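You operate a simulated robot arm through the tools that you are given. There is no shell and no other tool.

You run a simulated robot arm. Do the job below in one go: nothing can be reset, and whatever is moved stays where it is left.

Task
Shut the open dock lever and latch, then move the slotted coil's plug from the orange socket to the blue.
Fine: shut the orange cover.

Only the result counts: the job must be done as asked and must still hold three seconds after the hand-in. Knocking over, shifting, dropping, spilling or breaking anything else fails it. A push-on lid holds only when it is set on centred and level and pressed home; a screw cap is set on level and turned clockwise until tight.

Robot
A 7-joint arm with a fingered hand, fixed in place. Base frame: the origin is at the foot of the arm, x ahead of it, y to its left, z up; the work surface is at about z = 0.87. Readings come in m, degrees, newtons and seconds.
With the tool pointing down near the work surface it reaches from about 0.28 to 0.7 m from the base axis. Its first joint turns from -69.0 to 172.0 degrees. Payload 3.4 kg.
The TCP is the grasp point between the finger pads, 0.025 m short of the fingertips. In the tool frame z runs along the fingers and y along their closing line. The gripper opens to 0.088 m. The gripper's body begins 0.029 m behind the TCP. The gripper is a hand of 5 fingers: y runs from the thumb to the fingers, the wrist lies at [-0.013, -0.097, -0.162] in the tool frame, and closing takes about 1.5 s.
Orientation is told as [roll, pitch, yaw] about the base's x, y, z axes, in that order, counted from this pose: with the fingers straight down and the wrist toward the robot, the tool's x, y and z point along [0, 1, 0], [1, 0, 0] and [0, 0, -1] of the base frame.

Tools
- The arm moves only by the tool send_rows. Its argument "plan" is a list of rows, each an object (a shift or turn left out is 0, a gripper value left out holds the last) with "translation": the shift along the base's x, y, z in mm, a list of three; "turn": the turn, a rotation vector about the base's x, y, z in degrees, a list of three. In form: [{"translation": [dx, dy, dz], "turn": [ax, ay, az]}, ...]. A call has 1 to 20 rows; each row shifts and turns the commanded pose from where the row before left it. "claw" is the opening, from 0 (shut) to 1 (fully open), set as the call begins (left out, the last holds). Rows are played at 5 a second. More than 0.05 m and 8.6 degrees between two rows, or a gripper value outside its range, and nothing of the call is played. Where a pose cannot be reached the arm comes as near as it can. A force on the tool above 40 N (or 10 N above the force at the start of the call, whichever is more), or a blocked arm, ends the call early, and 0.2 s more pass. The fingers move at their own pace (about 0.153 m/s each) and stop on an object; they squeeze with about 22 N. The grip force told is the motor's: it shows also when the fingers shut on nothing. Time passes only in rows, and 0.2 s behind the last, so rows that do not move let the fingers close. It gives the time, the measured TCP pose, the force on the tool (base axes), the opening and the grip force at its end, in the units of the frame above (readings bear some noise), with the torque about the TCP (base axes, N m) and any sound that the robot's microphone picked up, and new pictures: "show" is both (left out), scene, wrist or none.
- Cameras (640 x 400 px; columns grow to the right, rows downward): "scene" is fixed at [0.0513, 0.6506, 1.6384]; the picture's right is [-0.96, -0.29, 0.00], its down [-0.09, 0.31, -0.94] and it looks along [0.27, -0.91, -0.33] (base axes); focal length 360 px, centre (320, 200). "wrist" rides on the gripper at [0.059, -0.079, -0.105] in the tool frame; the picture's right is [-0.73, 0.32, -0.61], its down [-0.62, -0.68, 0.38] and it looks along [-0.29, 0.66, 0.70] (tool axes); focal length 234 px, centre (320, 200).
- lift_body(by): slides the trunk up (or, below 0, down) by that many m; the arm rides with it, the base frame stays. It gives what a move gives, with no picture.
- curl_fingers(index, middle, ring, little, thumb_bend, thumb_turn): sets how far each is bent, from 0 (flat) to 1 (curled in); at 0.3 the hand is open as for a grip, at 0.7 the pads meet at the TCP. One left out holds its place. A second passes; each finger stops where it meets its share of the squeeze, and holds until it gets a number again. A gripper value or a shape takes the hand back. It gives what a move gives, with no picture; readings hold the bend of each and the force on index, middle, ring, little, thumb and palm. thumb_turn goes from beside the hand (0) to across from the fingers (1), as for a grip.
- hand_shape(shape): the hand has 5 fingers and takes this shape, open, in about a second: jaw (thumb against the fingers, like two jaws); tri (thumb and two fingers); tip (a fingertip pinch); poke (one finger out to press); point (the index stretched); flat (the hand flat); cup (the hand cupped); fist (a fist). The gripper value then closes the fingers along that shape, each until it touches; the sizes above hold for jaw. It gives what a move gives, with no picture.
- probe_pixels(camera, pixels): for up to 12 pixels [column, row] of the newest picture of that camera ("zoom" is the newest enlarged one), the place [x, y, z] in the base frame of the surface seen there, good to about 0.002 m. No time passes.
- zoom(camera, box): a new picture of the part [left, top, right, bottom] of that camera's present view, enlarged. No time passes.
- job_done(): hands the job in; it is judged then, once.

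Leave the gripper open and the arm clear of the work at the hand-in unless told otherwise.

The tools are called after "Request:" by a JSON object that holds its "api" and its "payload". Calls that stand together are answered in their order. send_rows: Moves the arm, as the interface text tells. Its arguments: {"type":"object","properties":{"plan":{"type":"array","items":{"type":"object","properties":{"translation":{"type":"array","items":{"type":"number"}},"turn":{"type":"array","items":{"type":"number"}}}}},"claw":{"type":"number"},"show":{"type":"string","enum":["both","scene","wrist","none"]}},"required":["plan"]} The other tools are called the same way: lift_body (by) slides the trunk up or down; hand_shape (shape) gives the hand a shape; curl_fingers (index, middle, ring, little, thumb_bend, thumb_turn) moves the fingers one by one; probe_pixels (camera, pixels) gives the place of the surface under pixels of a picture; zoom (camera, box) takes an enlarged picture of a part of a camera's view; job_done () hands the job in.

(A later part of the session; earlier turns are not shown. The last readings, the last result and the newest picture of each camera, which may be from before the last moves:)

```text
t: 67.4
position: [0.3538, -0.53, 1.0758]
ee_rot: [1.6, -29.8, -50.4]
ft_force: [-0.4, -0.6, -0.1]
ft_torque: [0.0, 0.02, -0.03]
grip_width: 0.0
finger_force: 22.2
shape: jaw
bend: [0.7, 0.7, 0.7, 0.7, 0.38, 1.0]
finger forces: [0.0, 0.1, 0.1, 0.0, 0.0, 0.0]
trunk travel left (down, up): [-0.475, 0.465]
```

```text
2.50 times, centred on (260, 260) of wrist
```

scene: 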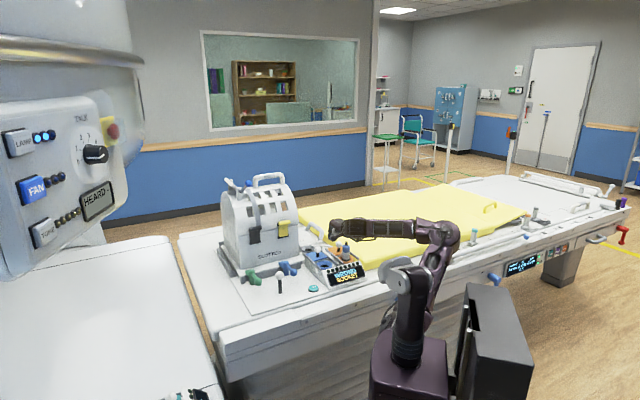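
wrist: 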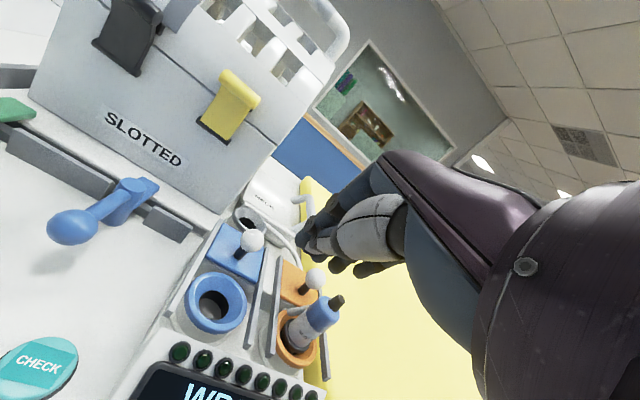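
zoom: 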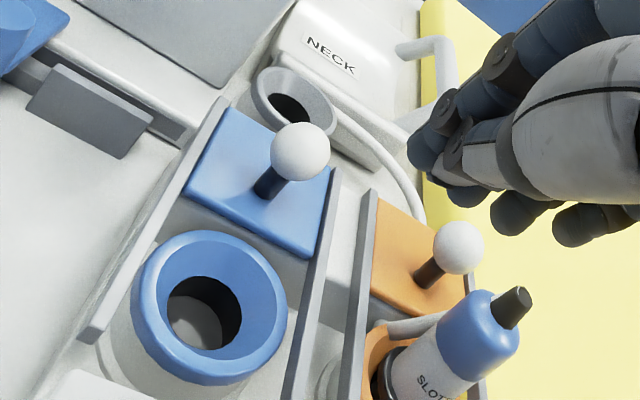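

Both covers are open and the sockets match. Next I'll grasp the plug. I want the hand straight down with the closing line across the rails, so the fingers miss the orange knob. I'll raise the trunk slightly, take a three-finger shape, and turn the hand.

Request:
{"api": "lift_body", "payload": {"by": 0.08}}

Request:
{"api": "hand_shape", "payload": {"shape": "tri"}}

Request:
{"api": "send_rows", "payload": {"plan": [{"translation": [-5, 0, 0], "turn": [4.6, 3.8, 0]}, {"translation": [-5, 0, 0], "turn": [4.6, 3.8, 0]}, {"translation": [-5, 0, 0], "turn": [4.6, 3.8, 0]}, {"turn": [4.6, 3.8, 0]}, {"turn": [4.6, 3.8, 0]}, {}]}}

```text
t: 68.5
position: [0.3541, -0.529, 1.1553]
ee_rot: [1.6, -29.9, -50.4]
ft_force: [-0.2, 0.1, 0.4]
ft_torque: [-0.02, 0.0, -0.02]
grip_width: 0.0001
finger_force: 22.0
shape: jaw
bend: [0.7, 0.7, 0.7, 0.7, 0.38, 1.0]
finger forces: [0.1, 0.1, 0.0, 0.1, 0.0, 0.0]
trunk travel left (down, up): [-0.555, 0.385]
```

```text
t: 69.5
position: [0.3531, -0.5291, 1.1557]
ee_rot: [1.5, -29.8, -50.4]
ft_force: [0.2, -0.1, -1.0]
ft_torque: [-0.02, 0.02, 0.01]
grip_width: 0.0874
finger_force: 0.1
shape: tri
bend: [0.3, 0.3, 0.99, 0.99, 0.3, 0.98]
finger forces: [0.1, 0.0, 0.0, 0.0, 0.0, 0.1]
trunk travel left (down, up): [-0.555, 0.385]
```

```text
t: 70.8
position: [0.3396, -0.5272, 1.1559]
ee_rot: [1.6, 0.1, -50.4]
ft_force: [1.0, 1.0, 0.1]
ft_torque: [0.01, 0.0, 0.01]
grip_width: 0.088
finger_force: 0.1
shape: tri
bend: [0.3, 0.3, 0.99, 0.99, 0.3, 0.98]
finger forces: [0.0, 0.0, 0.0, 0.0, 0.0, 0.0]
trunk travel left (down, up): [-0.555, 0.385]
```

scene: 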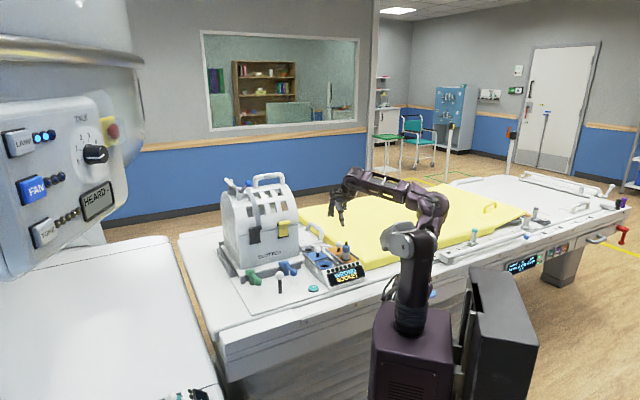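
wrist: 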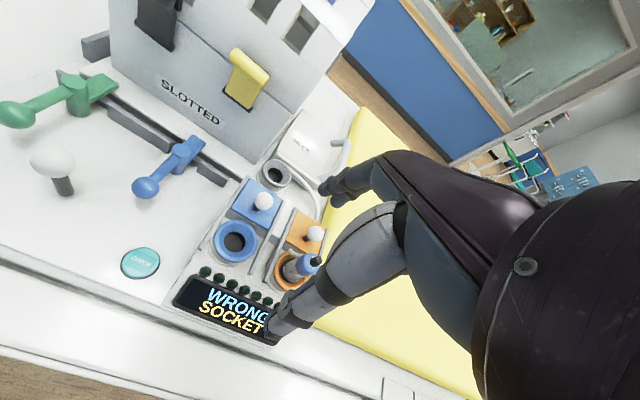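

The hand is vertical. I'll remove the small roll and yaw further to about -100° so the jaws close across the rails, while staying high.

Request:
{"api": "send_rows", "payload": {"plan": [{"turn": [-1.02, 1.23, -5]}, {"turn": [0, 0, -7.5]}, {"turn": [0, 0, -7.5]}, {"turn": [0, 0, -7.5]}, {"turn": [0, 0, -7.5]}, {"turn": [0, 0, -7.5]}, {"turn": [0, 0, -7.5]}, {}]}}

```text
t: 72.7
position: [0.3378, -0.5292, 1.155]
ee_rot: [0.0, 0.1, -100.5]
ft_force: [-0.3, 1.0, 0.3]
ft_torque: [0.02, -0.03, -0.03]
grip_width: 0.0879
finger_force: 0.0
shape: tri
bend: [0.3, 0.3, 0.99, 0.99, 0.3, 0.98]
finger forces: [0.0, 0.0, 0.0, 0.1, 0.0, 0.1]
trunk travel left (down, up): [-0.555, 0.385]
```

scene: 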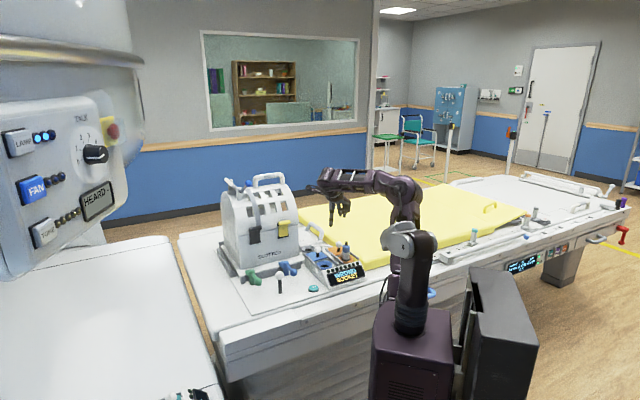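
wrist: 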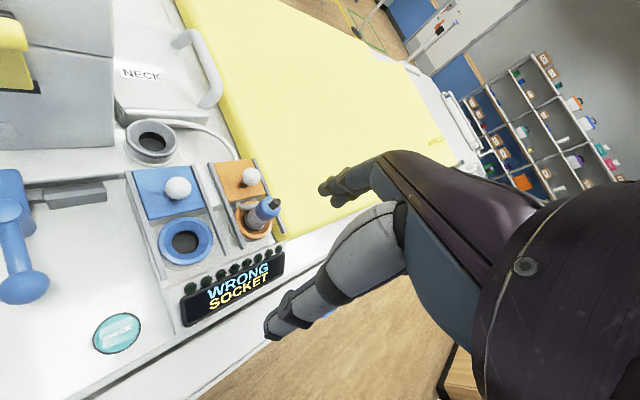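

The yaw works. The wrist camera now sees both sockets and the plug clearly, so I'll zoom and probe them.

Request:
{"api": "zoom", "payload": {"camera": "wrist", "box": [120, 140, 300, 280]}}

```text
2.86 times, centred on (210, 210) of wrist
```

zoom: 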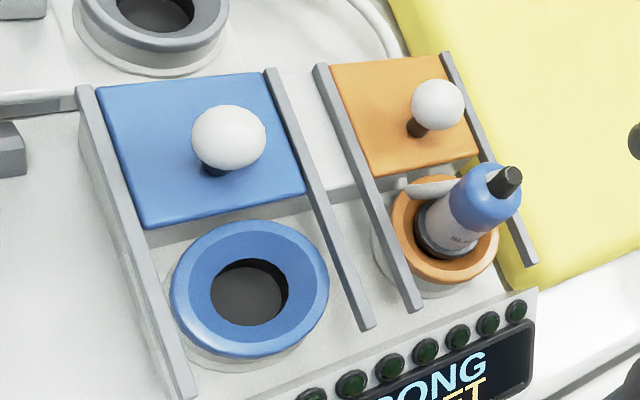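

Request:
{"api": "probe_pixels", "payload": {"camera": "zoom", "pixels": [[178, 290], [322, 285], [250, 226], [246, 348], [207, 292], [292, 285], [250, 255], [247, 330], [250, 300], [195, 245], [305, 245], [300, 330]]}}

Request:
{"api": "probe_pixels", "payload": {"camera": "zoom", "pixels": [[398, 235], [492, 240], [445, 275], [412, 200], [475, 262], [512, 180], [485, 195], [455, 190], [510, 215], [450, 225], [425, 235], [428, 185]]}}

```text
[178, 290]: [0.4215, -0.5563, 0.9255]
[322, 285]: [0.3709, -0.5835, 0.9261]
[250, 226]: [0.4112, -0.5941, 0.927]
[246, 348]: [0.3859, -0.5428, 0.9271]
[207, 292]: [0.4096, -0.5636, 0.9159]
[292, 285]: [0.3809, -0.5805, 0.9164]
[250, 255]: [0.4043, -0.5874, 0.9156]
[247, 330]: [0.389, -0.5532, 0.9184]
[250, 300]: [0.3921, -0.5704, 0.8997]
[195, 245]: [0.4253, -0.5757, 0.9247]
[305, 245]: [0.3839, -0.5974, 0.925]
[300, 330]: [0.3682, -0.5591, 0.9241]
```

```text
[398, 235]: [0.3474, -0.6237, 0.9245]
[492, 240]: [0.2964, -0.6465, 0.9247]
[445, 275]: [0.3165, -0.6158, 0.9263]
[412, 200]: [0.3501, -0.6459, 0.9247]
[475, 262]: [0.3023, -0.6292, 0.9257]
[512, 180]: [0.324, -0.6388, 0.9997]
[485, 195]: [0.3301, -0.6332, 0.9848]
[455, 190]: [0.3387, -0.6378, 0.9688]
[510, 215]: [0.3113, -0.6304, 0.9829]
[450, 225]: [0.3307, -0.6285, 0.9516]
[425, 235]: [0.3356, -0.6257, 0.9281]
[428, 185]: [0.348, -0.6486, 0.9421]
```

Sockets: blue centre (0.397,-0.569), orange centre and plug (0.3245,-0.6415), an offset of about (72.4, 72.4) mm. I'll move above the plug first, staying high.

Request:
{"api": "send_rows", "payload": {"plan": [{"translation": [-3.3, -28, -10]}, {"translation": [-3.3, -28, -15]}, {"translation": [-3.3, -28, -15]}, {"translation": [-3.4, -28.3, -15]}, {}]}}

Request:
{"api": "zoom", "payload": {"camera": "scene", "box": [290, 200, 390, 280]}}

Request:
{"api": "zoom", "payload": {"camera": "wrist", "box": [220, 150, 400, 290]}}

```text
t: 73.8
position: [0.3239, -0.6396, 1.1002]
ee_rot: [0.1, -0.1, -100.4]
ft_force: [0.0, -0.1, 0.4]
ft_torque: [-0.01, -0.01, -0.02]
grip_width: 0.088
finger_force: 0.2
shape: tri
bend: [0.3, 0.3, 0.99, 0.99, 0.3, 0.98]
finger forces: [0.0, 0.0, 0.0, 0.0, 0.0, 0.1]
trunk travel left (down, up): [-0.555, 0.385]
```

scene: 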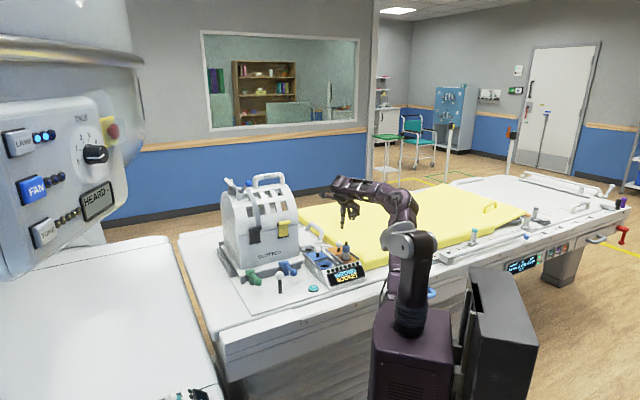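
wrist: 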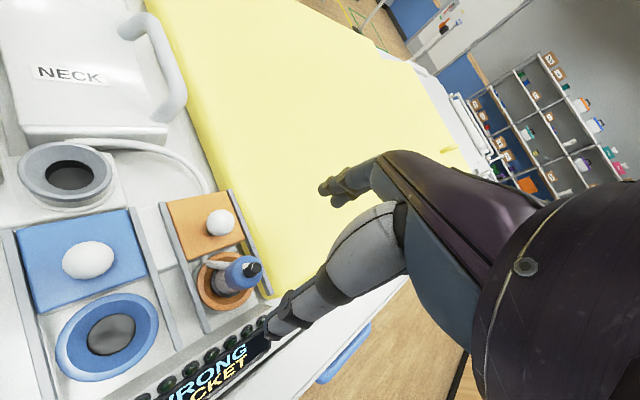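

```text
5.00 times, centred on (340, 240) of scene
```

zoom: 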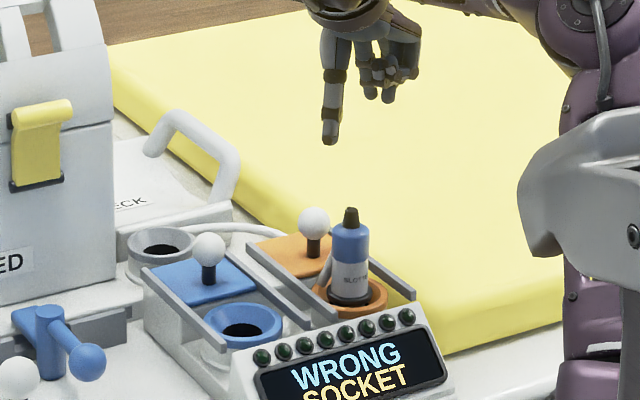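

```text
2.86 times, centred on (310, 220) of wrist
```

zoom: 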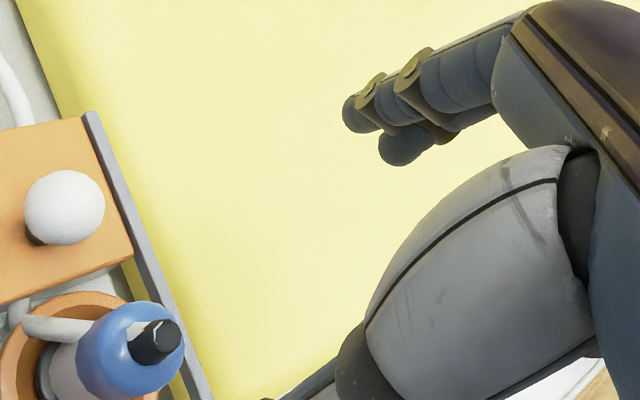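

I'll probe the plug top and body from this position to fine-tune the alignment.

Request:
{"api": "probe_pixels", "payload": {"camera": "zoom", "pixels": [[165, 335], [150, 345], [120, 350], [95, 340], [140, 375], [110, 315], [60, 365], [62, 205]]}}

Request:
{"api": "zoom", "payload": {"camera": "wrist", "box": [190, 230, 310, 320]}}

```text
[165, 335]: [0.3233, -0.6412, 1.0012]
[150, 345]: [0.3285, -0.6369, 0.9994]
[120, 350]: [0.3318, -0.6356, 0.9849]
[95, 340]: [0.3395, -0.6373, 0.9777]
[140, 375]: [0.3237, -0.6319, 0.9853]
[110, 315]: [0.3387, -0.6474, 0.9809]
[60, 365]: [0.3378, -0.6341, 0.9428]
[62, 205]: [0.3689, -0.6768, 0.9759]
```

```text
4.44 times, centred on (250, 275) of wrist
```

zoom: 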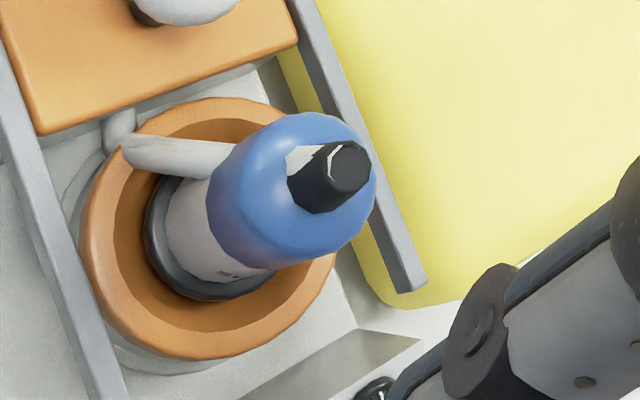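

The cap centre matches my estimate of (0.3245,-0.6415) within 2 mm. The cable leaves the plug's side low down, away from the fingers. I'll descend with the jaws open around the plug.

Request:
{"api": "send_rows", "payload": {"plan": [{"translation": [0.6, -1.9, -22]}, {"translation": [0, 0, -22]}, {"translation": [0, 0, -22]}, {"translation": [0, 0, -22]}, {"translation": [0, 0, -20]}, {}]}}

Request:
{"api": "zoom", "payload": {"camera": "scene", "box": [300, 200, 400, 280]}}

Request:
{"api": "zoom", "payload": {"camera": "wrist", "box": [220, 150, 400, 290]}}

```text
t: 75.2
position: [0.3279, -0.6445, 0.9912]
ee_rot: [0.0, -0.1, -100.4]
ft_force: [0.3, -1.0, -0.6]
ft_torque: [0.01, -0.01, -0.01]
grip_width: 0.0878
finger_force: 0.0
shape: tri
bend: [0.3, 0.3, 0.99, 0.99, 0.3, 0.98]
finger forces: [0.0, 0.1, 0.0, 0.0, 0.0, 0.0]
trunk travel left (down, up): [-0.555, 0.385]
```

scene: 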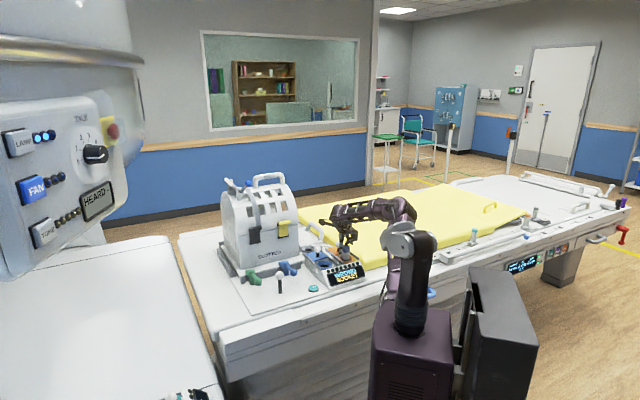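
wrist: 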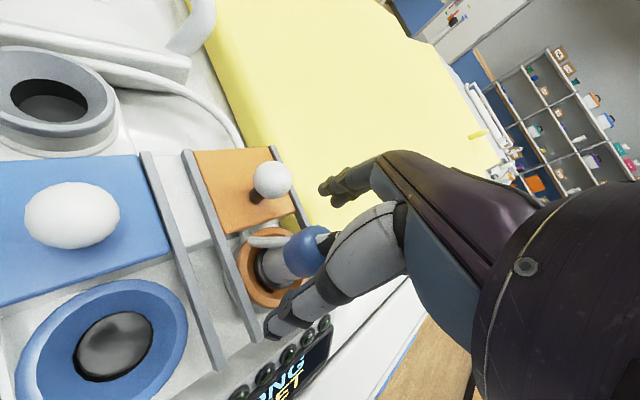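

```text
5.00 times, centred on (350, 240) of scene
```

zoom: 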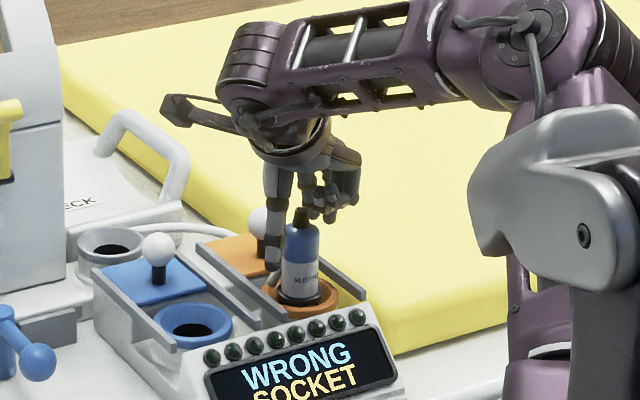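

```text
2.86 times, centred on (310, 220) of wrist
```

zoom: 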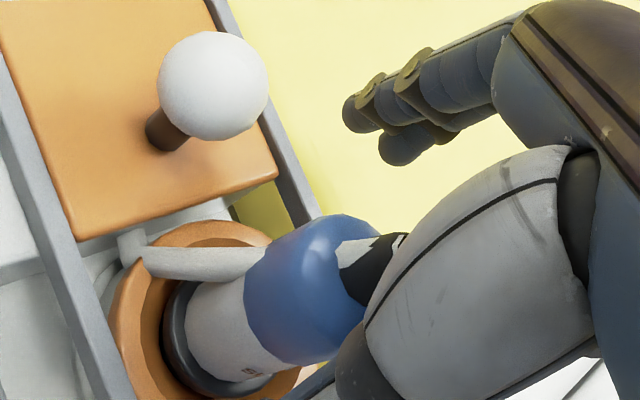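

The jaws are around the plug. I'll probe the plug surface from here to centre precisely.

Request:
{"api": "probe_pixels", "payload": {"camera": "zoom", "pixels": [[305, 290], [320, 240], [280, 345], [255, 290], [345, 265], [390, 250], [215, 320], [240, 360], [345, 320], [400, 150], [215, 85], [330, 395]]}}

```text
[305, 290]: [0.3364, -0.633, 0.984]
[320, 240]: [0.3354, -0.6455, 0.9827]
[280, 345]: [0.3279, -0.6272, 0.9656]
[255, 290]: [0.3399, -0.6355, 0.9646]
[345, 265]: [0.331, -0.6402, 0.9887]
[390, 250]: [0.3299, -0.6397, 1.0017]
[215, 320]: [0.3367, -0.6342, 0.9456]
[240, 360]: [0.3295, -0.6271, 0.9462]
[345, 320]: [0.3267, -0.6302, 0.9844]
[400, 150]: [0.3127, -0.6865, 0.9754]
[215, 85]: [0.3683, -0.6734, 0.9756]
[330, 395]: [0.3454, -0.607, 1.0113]
```

The plug axis is at about (0.3258,-0.6423), 3 mm from the TCP. I'll correct that, go down 6 mm and close the grip.

Request:
{"api": "send_rows", "payload": {"plan": [{"translation": [-1.5, 1.8, -6]}, {}, {}], "show": "none"}}

Request:
{"api": "send_rows", "payload": {"plan": [{}, {}, {}, {}, {}, {}, {}, {}, {}, {}], "claw": 0}}

Request:
{"api": "zoom", "payload": {"camera": "scene", "box": [310, 210, 380, 270]}}

Request:
{"api": "zoom", "payload": {"camera": "wrist", "box": [220, 150, 400, 290]}}

```text
t: 76.0
position: [0.3258, -0.6417, 0.9857]
ee_rot: [0.0, 0.1, -100.4]
ft_force: [-0.3, -0.3, 0.3]
ft_torque: [0.01, 0.04, 0.02]
grip_width: 0.0879
finger_force: 0.0
shape: tri
bend: [0.3, 0.3, 0.99, 0.99, 0.3, 0.98]
finger forces: [0.0, 0.0, 0.0, 0.0, 0.0, 0.0]
trunk travel left (down, up): [-0.555, 0.385]
```

```text
t: 78.2
position: [0.326, -0.6409, 0.9862]
ee_rot: [0.0, 0.0, -100.4]
ft_force: [1.2, 1.2, -0.3]
ft_torque: [0.05, -0.06, 0.0]
grip_width: 0.0203
finger_force: 21.6
shape: tri
bend: [0.74, 0.57, 1.0, 1.0, 0.74, 1.0]
finger forces: [8.7, 10.0, 0.0, 0.1, 20.1, 0.0]
trunk travel left (down, up): [-0.555, 0.385]
```

scene: 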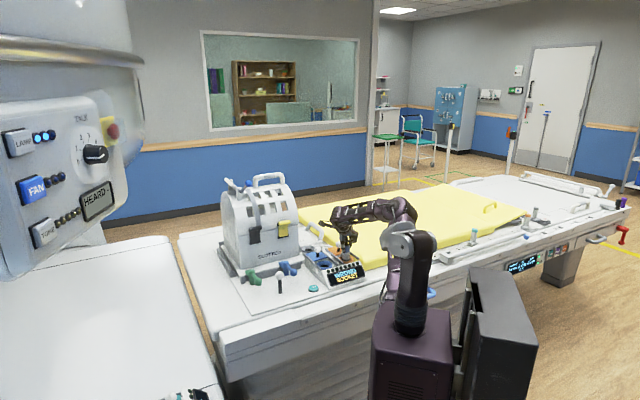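
wrist: 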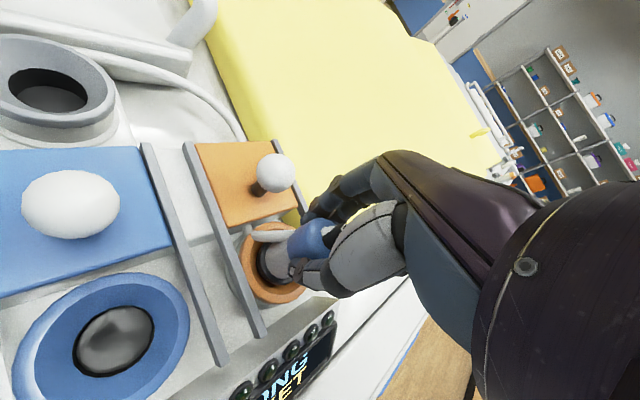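

```text
6.67 times, centred on (345, 240) of scene
```

zoom: 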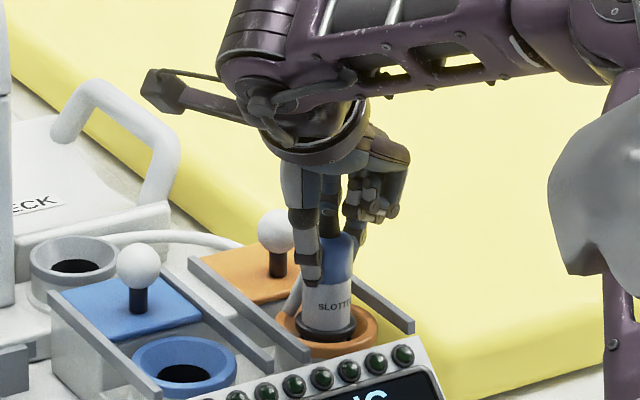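

```text
2.86 times, centred on (310, 220) of wrist
```

zoom: 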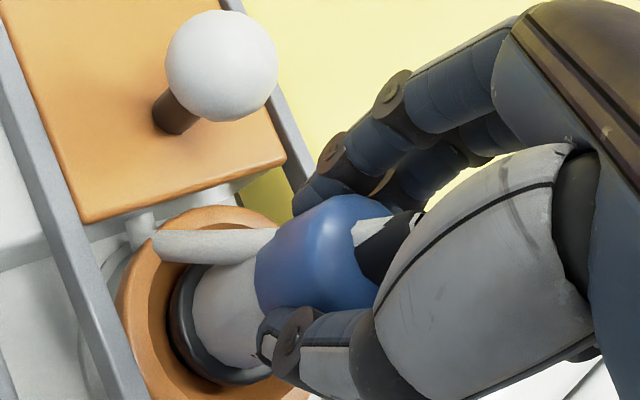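

The grip is firm: thumb 20 N against index 9 N and middle 10 N. I'll lift straight up slowly.

Request:
{"api": "send_rows", "payload": {"plan": [{"translation": [0, 0, 5]}, {"translation": [0, 0, 5]}, {"translation": [0, 0, 5]}, {}], "show": "wrist"}}

Request:
{"api": "zoom", "payload": {"camera": "scene", "box": [310, 210, 380, 270]}}

```text
t: 79.2
position: [0.324, -0.6399, 1.0018]
ee_rot: [-0.1, 0.0, -100.4]
ft_force: [0.1, -0.2, -1.5]
ft_torque: [0.02, 0.0, -0.02]
grip_width: 0.0207
finger_force: 21.5
shape: tri
bend: [0.74, 0.57, 1.0, 1.0, 0.74, 1.0]
finger forces: [9.0, 10.8, 0.1, 0.1, 19.6, 0.0]
trunk travel left (down, up): [-0.555, 0.385]
```

wrist: 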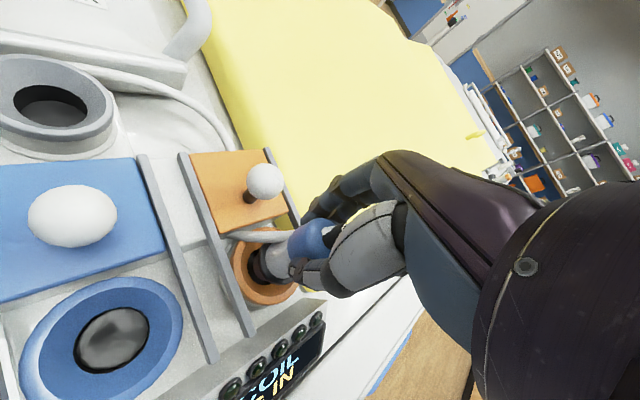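

```text
6.67 times, centred on (345, 240) of scene
```

zoom: 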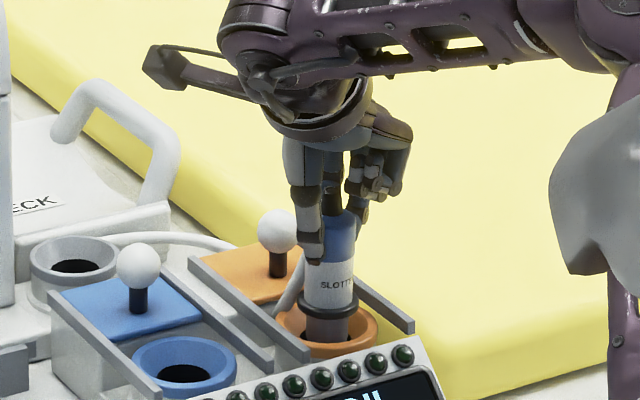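

The plug is coming out cleanly and the display changed. I'll keep lifting until it clears the socket.

Request:
{"api": "send_rows", "payload": {"plan": [{"translation": [0, 0, 10]}, {"translation": [0, 0, 12]}, {"translation": [0, 0, 12]}, {"translation": [0, 0, 12]}, {"translation": [0, 0, 12]}, {}]}}

Request:
{"api": "zoom", "payload": {"camera": "scene", "box": [300, 200, 380, 270]}}

Request:
{"api": "zoom", "payload": {"camera": "wrist", "box": [180, 170, 360, 310]}}

```text
t: 80.7
position: [0.3245, -0.6412, 1.0593]
ee_rot: [-0.1, 0.1, -100.5]
ft_force: [-0.2, 0.2, -0.7]
ft_torque: [-0.04, -0.02, 0.01]
grip_width: 0.0204
finger_force: 22.2
shape: tri
bend: [0.74, 0.57, 1.0, 1.0, 0.74, 1.0]
finger forces: [9.1, 11.0, 0.0, 0.0, 19.6, 0.0]
trunk travel left (down, up): [-0.555, 0.385]
```

scene: 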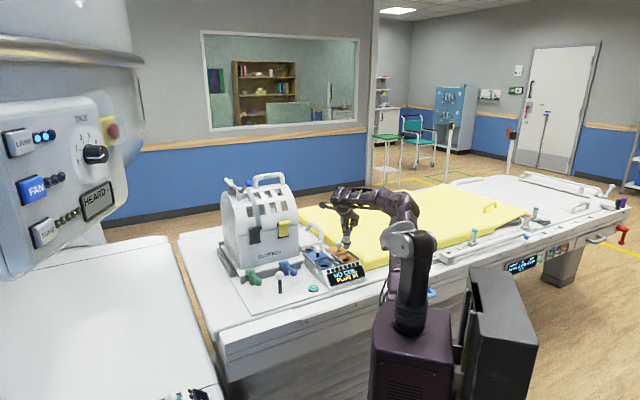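
wrist: 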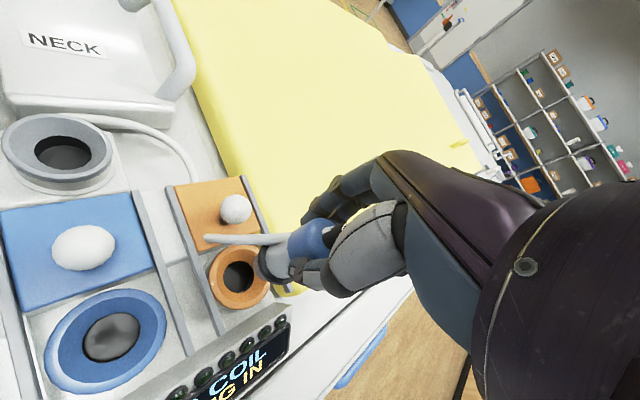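

```text
5.71 times, centred on (340, 235) of scene
```

zoom: 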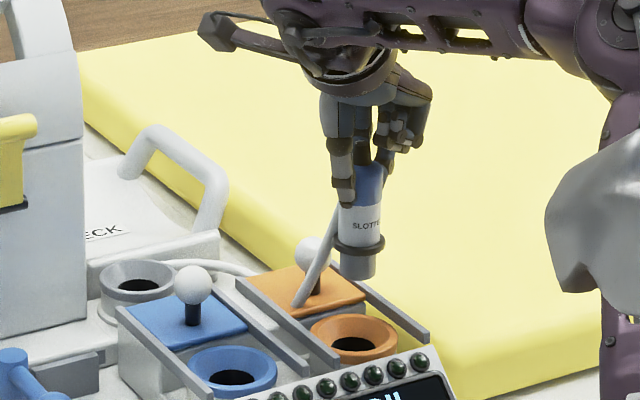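

```text
2.86 times, centred on (270, 240) of wrist
```

zoom: 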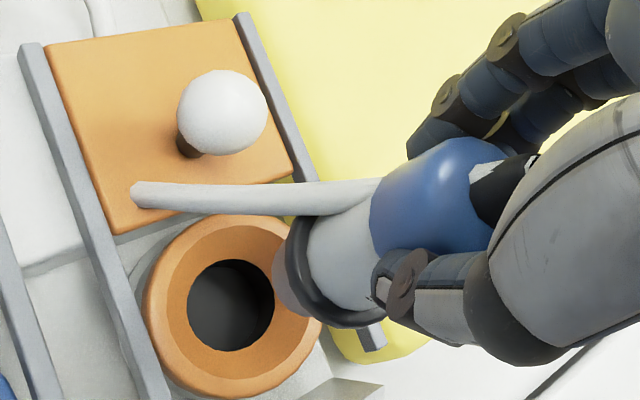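

The plug is out, and a stiff cable boot sticks out of its side. The orange socket is now fully visible, so I'll probe both rings to get the exact offset between sockets.

Request:
{"api": "probe_pixels", "payload": {"camera": "zoom", "pixels": [[152, 310], [235, 225], [225, 385], [312, 335], [170, 255], [175, 360], [290, 370], [192, 310], [232, 263], [225, 346], [268, 320], [230, 300]]}}

Request:
{"api": "zoom", "payload": {"camera": "wrist", "box": [20, 260, 200, 400]}}

```text
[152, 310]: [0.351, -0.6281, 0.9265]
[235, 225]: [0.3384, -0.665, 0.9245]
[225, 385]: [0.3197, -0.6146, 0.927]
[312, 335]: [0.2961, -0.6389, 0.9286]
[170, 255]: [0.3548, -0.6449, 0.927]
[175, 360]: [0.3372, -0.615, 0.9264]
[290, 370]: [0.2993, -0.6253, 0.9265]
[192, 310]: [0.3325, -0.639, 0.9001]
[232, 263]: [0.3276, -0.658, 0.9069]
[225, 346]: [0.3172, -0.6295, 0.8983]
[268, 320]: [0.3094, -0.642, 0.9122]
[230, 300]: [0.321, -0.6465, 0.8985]
```

```text
2.86 times, centred on (110, 330) of wrist
```

zoom: 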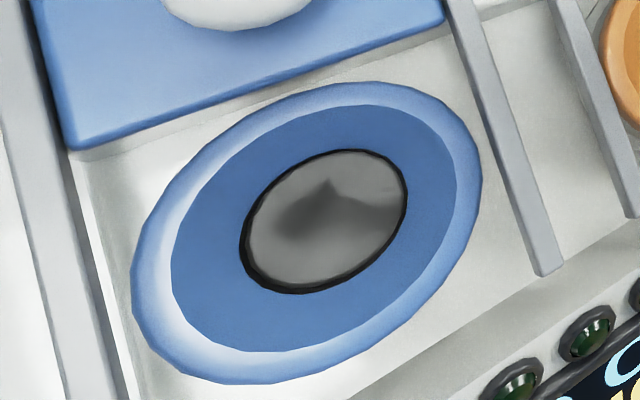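

Now I'll probe the blue ring the same way.

Request:
{"api": "probe_pixels", "payload": {"camera": "zoom", "pixels": [[148, 275], [470, 170], [350, 92], [255, 373], [205, 170], [425, 290], [250, 115], [360, 345], [243, 240], [405, 195], [330, 155], [310, 288]]}}

```text
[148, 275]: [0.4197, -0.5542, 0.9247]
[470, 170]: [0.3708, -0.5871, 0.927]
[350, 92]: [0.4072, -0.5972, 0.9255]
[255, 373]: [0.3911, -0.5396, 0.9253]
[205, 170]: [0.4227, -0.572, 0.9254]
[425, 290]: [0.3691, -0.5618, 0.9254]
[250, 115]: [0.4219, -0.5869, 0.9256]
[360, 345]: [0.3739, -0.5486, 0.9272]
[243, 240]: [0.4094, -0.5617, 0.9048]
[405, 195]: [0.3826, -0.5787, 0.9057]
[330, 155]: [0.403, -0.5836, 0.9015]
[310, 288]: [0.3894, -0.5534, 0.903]
```

Blue centre (0.3966,-0.5690), orange centre (0.3252,-0.6410): an offset of about (72,72) mm. I'll move the plug across at this height.

Request:
{"api": "send_rows", "payload": {"plan": [{"translation": [14.4, 14.4, 0]}, {"translation": [14.4, 14.4, 0]}, {"translation": [14.4, 14.4, 0]}, {"translation": [14.4, 14.4, 0]}, {"translation": [14.4, 14.4, 0]}, {}, {}]}}

Request:
{"api": "zoom", "payload": {"camera": "scene", "box": [290, 200, 370, 270]}}

Request:
{"api": "zoom", "payload": {"camera": "wrist", "box": [180, 170, 360, 310]}}

```text
t: 82.2
position: [0.3968, -0.5709, 1.0608]
ee_rot: [-0.1, -0.1, -100.3]
ft_force: [0.7, 0.5, -1.1]
ft_torque: [-0.01, 0.0, -0.01]
grip_width: 0.0203
finger_force: 21.8
shape: tri
bend: [0.74, 0.57, 1.0, 1.0, 0.74, 1.0]
finger forces: [8.9, 11.0, 0.0, 0.1, 19.5, 0.0]
trunk travel left (down, up): [-0.555, 0.385]
```

scene: 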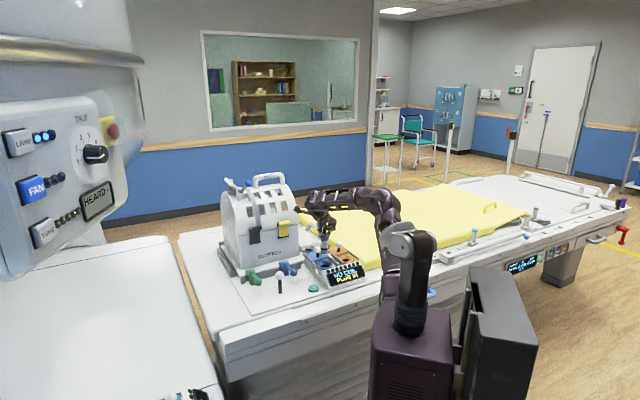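
wrist: 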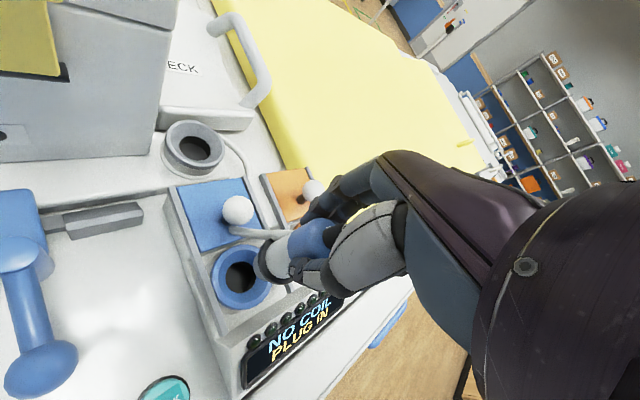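

```text
5.71 times, centred on (330, 235) of scene
```

zoom: 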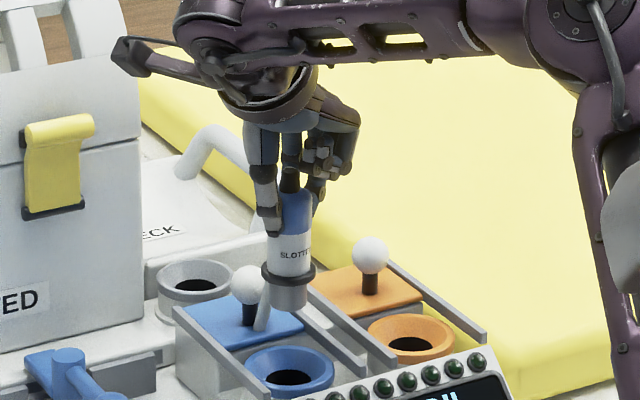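

```text
2.86 times, centred on (270, 240) of wrist
```

zoom: 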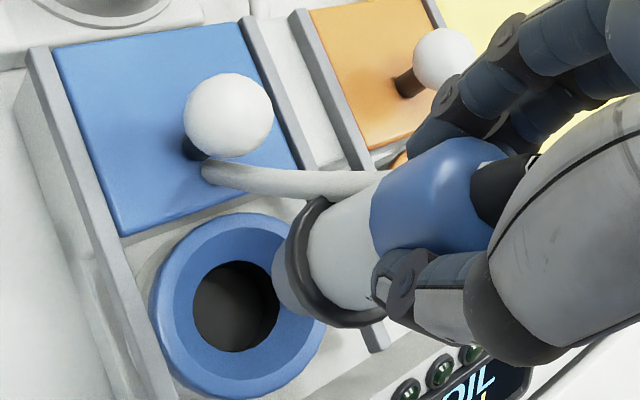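

Seen from the wrist, the plug sits over the blue hole almost as it did over the orange one, about 1.5 mm off. I'll correct that and lower most of the way.

Request:
{"api": "send_rows", "payload": {"plan": [{"translation": [-1.5, -0.6, -9]}, {"translation": [0, 0, -9]}, {"translation": [0, 0, -9]}, {"translation": [0, 0, -8]}, {}]}}

Request:
{"api": "zoom", "payload": {"camera": "scene", "box": [290, 210, 360, 270]}}

Request:
{"api": "zoom", "payload": {"camera": "wrist", "box": [200, 170, 360, 300]}}

```text
t: 83.5
position: [0.3953, -0.5703, 1.0247]
ee_rot: [-0.1, 0.0, -100.5]
ft_force: [0.3, -0.1, -1.3]
ft_torque: [-0.04, -0.04, 0.0]
grip_width: 0.0204
finger_force: 22.3
shape: tri
bend: [0.74, 0.57, 1.0, 1.0, 0.74, 1.0]
finger forces: [8.9, 11.0, 0.1, 0.1, 19.5, 0.0]
trunk travel left (down, up): [-0.555, 0.385]
```

scene: 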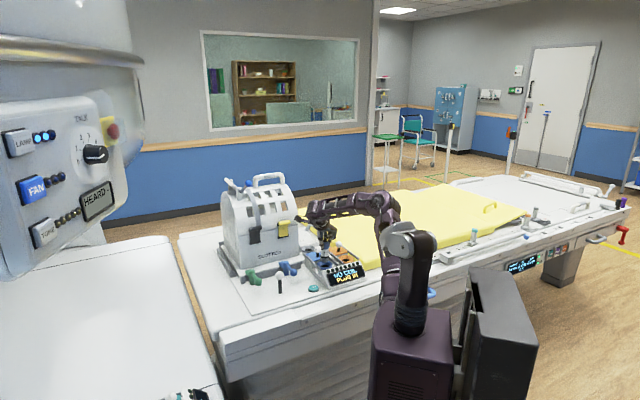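
wrist: 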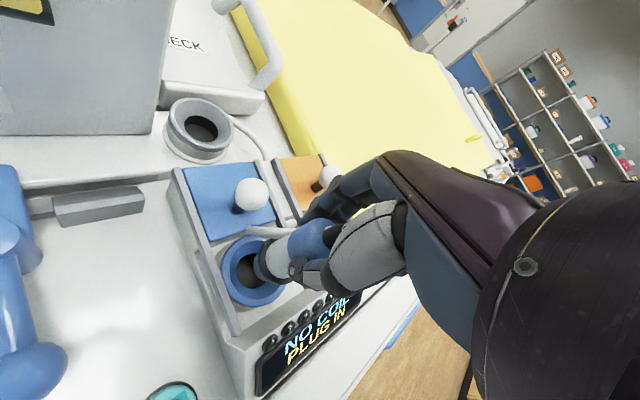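

```text
6.67 times, centred on (325, 240) of scene
```

zoom: 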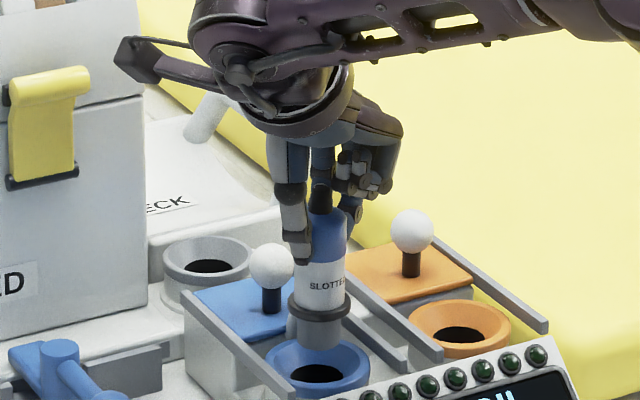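

```text
3.08 times, centred on (280, 235) of wrist
```

zoom: 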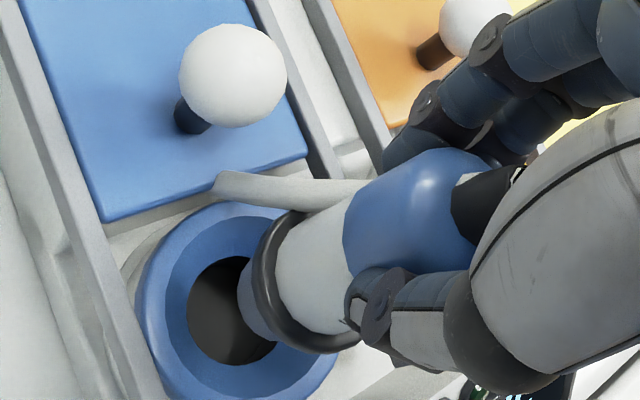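

The plug's shaft is centred above the blue hole in the scene view. I'll lower slowly with small steps and watch the force.

Request:
{"api": "send_rows", "payload": {"plan": [{"translation": [0, 0, -5]}, {"translation": [0, 0, -5]}, {"translation": [0, 0, -5]}, {"translation": [0, 0, -5]}, {}], "show": "wrist"}}

Request:
{"api": "zoom", "payload": {"camera": "scene", "box": [290, 210, 360, 270]}}

Request:
{"api": "zoom", "payload": {"camera": "wrist", "box": [200, 170, 360, 300]}}

```text
t: 84.7
position: [0.395, -0.5714, 1.0035]
ee_rot: [-0.1, -0.1, -100.4]
ft_force: [-0.2, 0.9, -1.0]
ft_torque: [0.01, 0.01, 0.0]
grip_width: 0.0203
finger_force: 22.6
shape: tri
bend: [0.74, 0.57, 1.0, 1.0, 0.74, 1.0]
finger forces: [8.9, 11.1, 0.0, 0.0, 19.4, 0.0]
trunk travel left (down, up): [-0.555, 0.385]
```

wrist: 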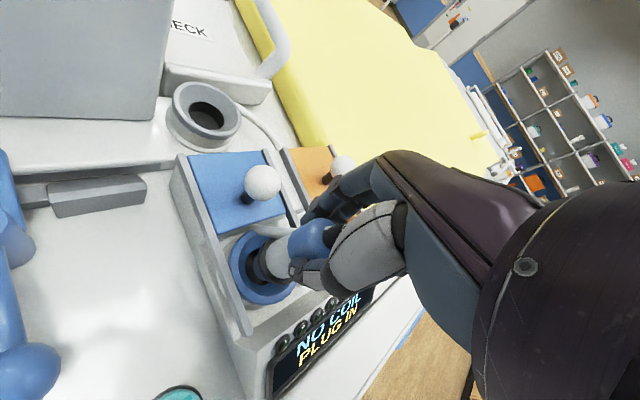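

```text
6.67 times, centred on (325, 240) of scene
```

zoom: 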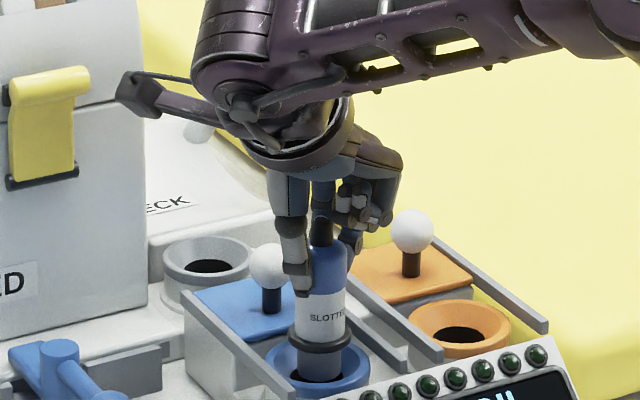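

```text
3.08 times, centred on (280, 235) of wrist
```

zoom: 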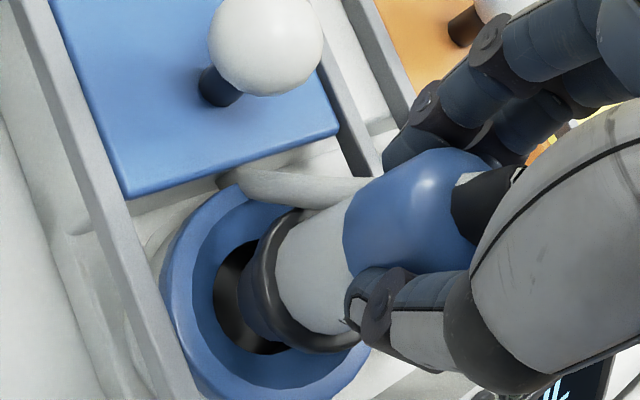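

The shaft is entering the blue ring with no side force. I'll lower the rest in small steps.

Request:
{"api": "send_rows", "payload": {"plan": [{"translation": [0, 0, -4]}, {"translation": [0, 0, -4]}, {"translation": [0, 0, -4]}, {"translation": [0, 0, -4]}, {}], "show": "wrist"}}

Request:
{"api": "zoom", "payload": {"camera": "scene", "box": [290, 210, 360, 270]}}

Request:
{"api": "zoom", "payload": {"camera": "wrist", "box": [200, 170, 360, 300]}}

```text
t: 85.8
position: [0.3948, -0.5699, 0.9883]
ee_rot: [-0.1, 0.0, -100.4]
ft_force: [0.3, 0.3, -0.8]
ft_torque: [0.0, 0.02, -0.04]
grip_width: 0.0205
finger_force: 21.7
shape: tri
bend: [0.74, 0.57, 1.0, 1.0, 0.74, 1.0]
finger forces: [8.9, 11.1, 0.1, 0.0, 19.5, 0.0]
trunk travel left (down, up): [-0.555, 0.385]
```

wrist: 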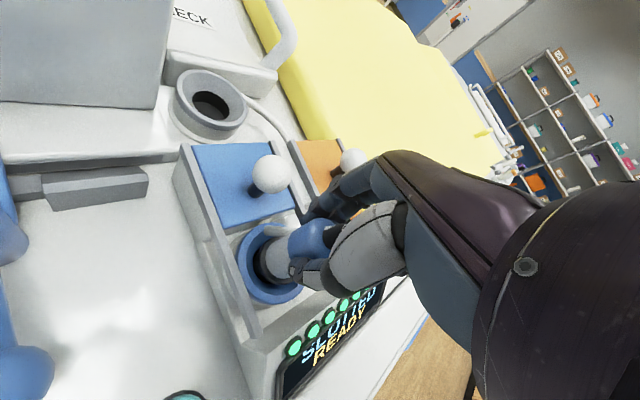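

```text
6.67 times, centred on (325, 240) of scene
```

zoom: 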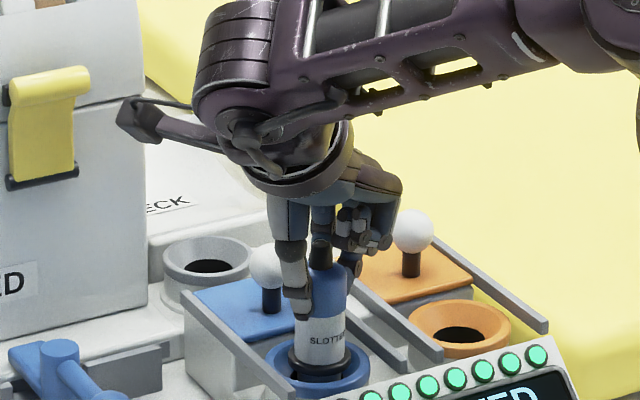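

```text
3.08 times, centred on (280, 235) of wrist
```

zoom: 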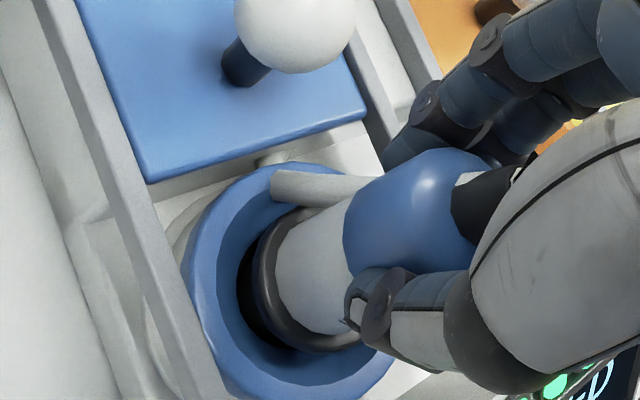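

The display reads "SLOTTED READY" with green lights. I'll press down a few millimetres more to seat it fully.

Request:
{"api": "send_rows", "payload": {"plan": [{"translation": [0, 0, -2]}, {"translation": [0, 0, -2]}, {"translation": [0, 0, -2]}, {}], "show": "none"}}

Request:
{"api": "zoom", "payload": {"camera": "scene", "box": [290, 210, 360, 270]}}

Request:
{"api": "zoom", "payload": {"camera": "wrist", "box": [200, 170, 360, 300]}}

```text
t: 86.8
position: [0.3938, -0.5703, 0.9854]
ee_rot: [0.2, -0.2, -100.3]
ft_force: [2.3, -3.9, 14.9]
ft_torque: [-0.1, 0.01, 0.03]
grip_width: 0.0214
finger_force: 21.7
shape: tri
bend: [0.74, 0.56, 1.0, 1.0, 0.75, 1.0]
finger forces: [12.1, 13.6, 0.0, 0.0, 21.0, 0.1]
trunk travel left (down, up): [-0.555, 0.385]
```

```text
6.67 times, centred on (325, 240) of scene
```

zoom: 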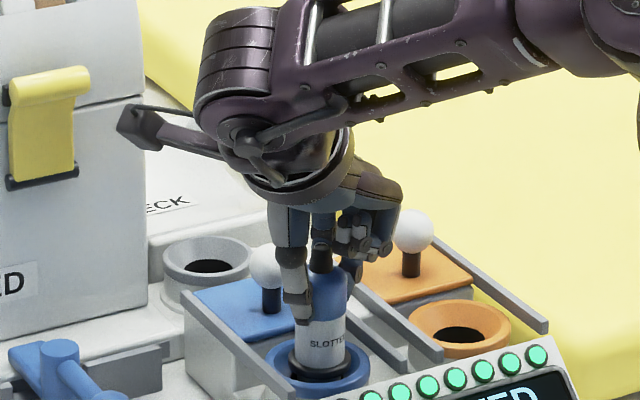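

```text
3.08 times, centred on (280, 235) of wrist
```

zoom: 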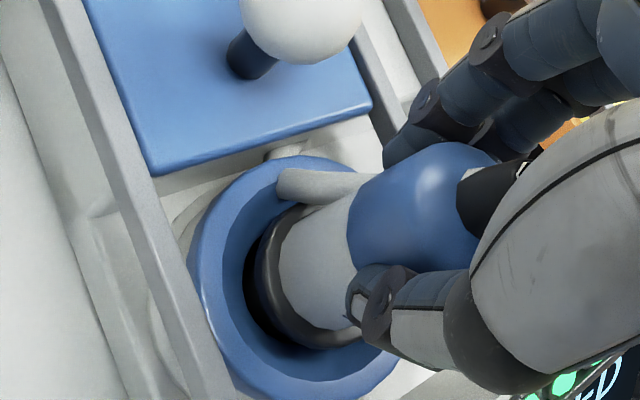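

It bottomed out at 15 N, at the same height as it sat in the orange socket (TCP z 0.985). I'll ease off 2 mm, open the grip and lift straight up.

Request:
{"api": "send_rows", "payload": {"plan": [{"translation": [0, 0, 2]}, {"translation": [0, 0, 1]}, {}], "show": "none"}}

Request:
{"api": "send_rows", "payload": {"plan": [{}, {}, {}, {}, {}, {}], "claw": 1.0, "show": "wrist"}}

Request:
{"api": "zoom", "payload": {"camera": "scene", "box": [290, 210, 360, 270]}}

```text
t: 87.7
position: [0.3933, -0.5694, 0.9854]
ee_rot: [-0.1, 0.0, -100.5]
ft_force: [1.2, 0.5, 6.2]
ft_torque: [-0.01, -0.05, 0.02]
grip_width: 0.0216
finger_force: 22.6
shape: tri
bend: [0.74, 0.56, 1.0, 1.0, 0.75, 1.0]
finger forces: [10.2, 12.3, 0.0, 0.1, 21.5, 0.1]
trunk travel left (down, up): [-0.555, 0.385]
```

```text
t: 89.0
position: [0.3948, -0.5722, 0.9853]
ee_rot: [0.0, -0.1, -100.4]
ft_force: [0.2, 0.7, 0.0]
ft_torque: [0.01, 0.01, 0.01]
grip_width: 0.0877
finger_force: 0.1
shape: tri
bend: [0.3, 0.3, 0.99, 0.99, 0.3, 0.98]
finger forces: [0.0, 0.0, 0.1, 0.0, 0.1, 0.1]
trunk travel left (down, up): [-0.555, 0.385]
```

wrist: 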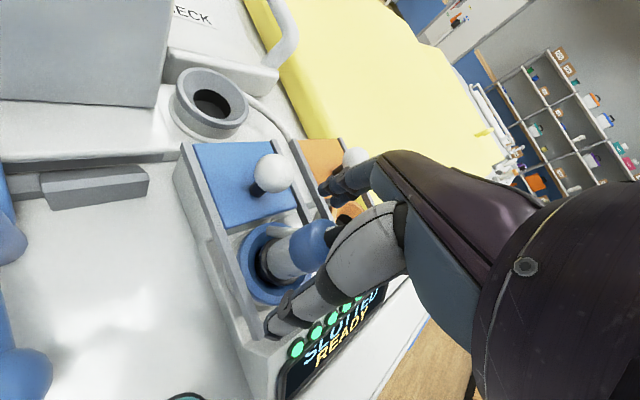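

```text
6.67 times, centred on (325, 240) of scene
```

zoom: 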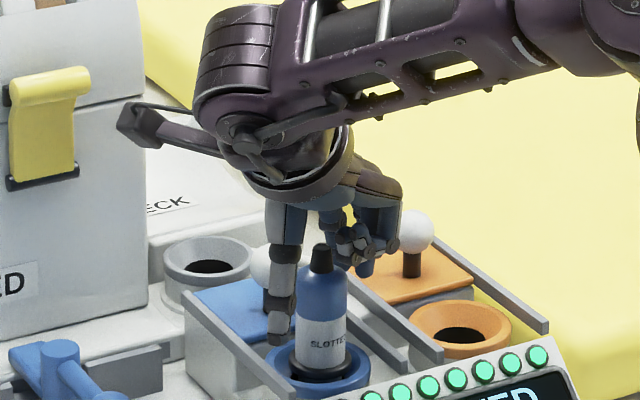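

The plug stands upright in the blue socket and the display still says "SLOTTED READY". I'll lift straight up, then swing the hand around for the orange cover's knob.

Request:
{"api": "send_rows", "payload": {"plan": [{"translation": [0, 0, 15]}, {"translation": [0, 0, 22]}, {"translation": [0, 0, 25]}, {"translation": [0, 0, 25]}, {"translation": [0, 0, 23]}, {"turn": [0, 0, 8]}, {"turn": [0, 0, 8]}, {"turn": [0, 0, 8]}, {"turn": [0, 0, 8]}, {"turn": [0, 0, 8]}, {}]}}

Request:
{"api": "zoom", "payload": {"camera": "scene", "box": [290, 210, 390, 290]}}

```text
t: 91.5
position: [0.3964, -0.5694, 1.0953]
ee_rot: [-0.2, -0.1, -60.3]
ft_force: [-0.4, 0.0, 0.2]
ft_torque: [-0.03, 0.01, -0.01]
grip_width: 0.0877
finger_force: 0.0
shape: tri
bend: [0.3, 0.3, 0.99, 0.99, 0.3, 0.98]
finger forces: [0.1, 0.1, 0.1, 0.1, 0.0, 0.0]
trunk travel left (down, up): [-0.555, 0.385]
```

scene: 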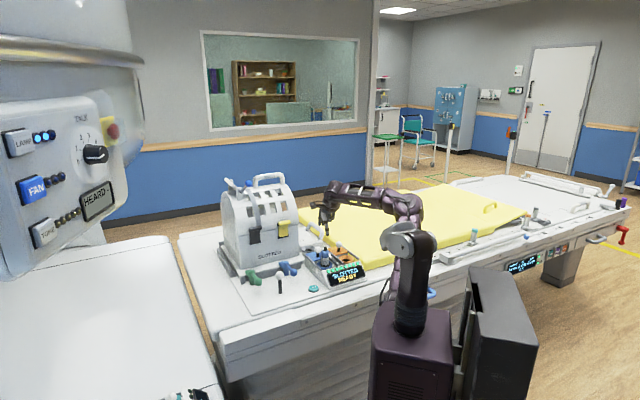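
wrist: 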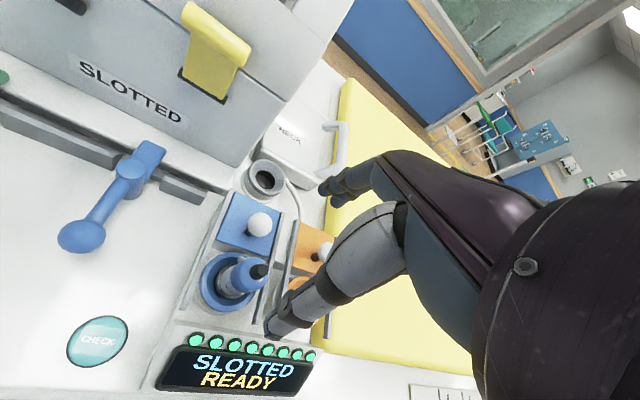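

```text
5.00 times, centred on (340, 250) of scene
```

zoom: 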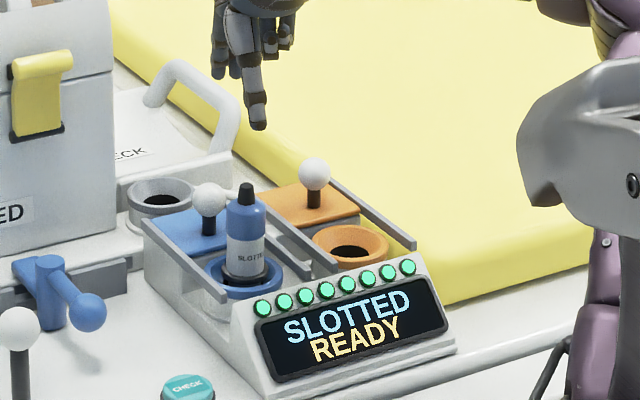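

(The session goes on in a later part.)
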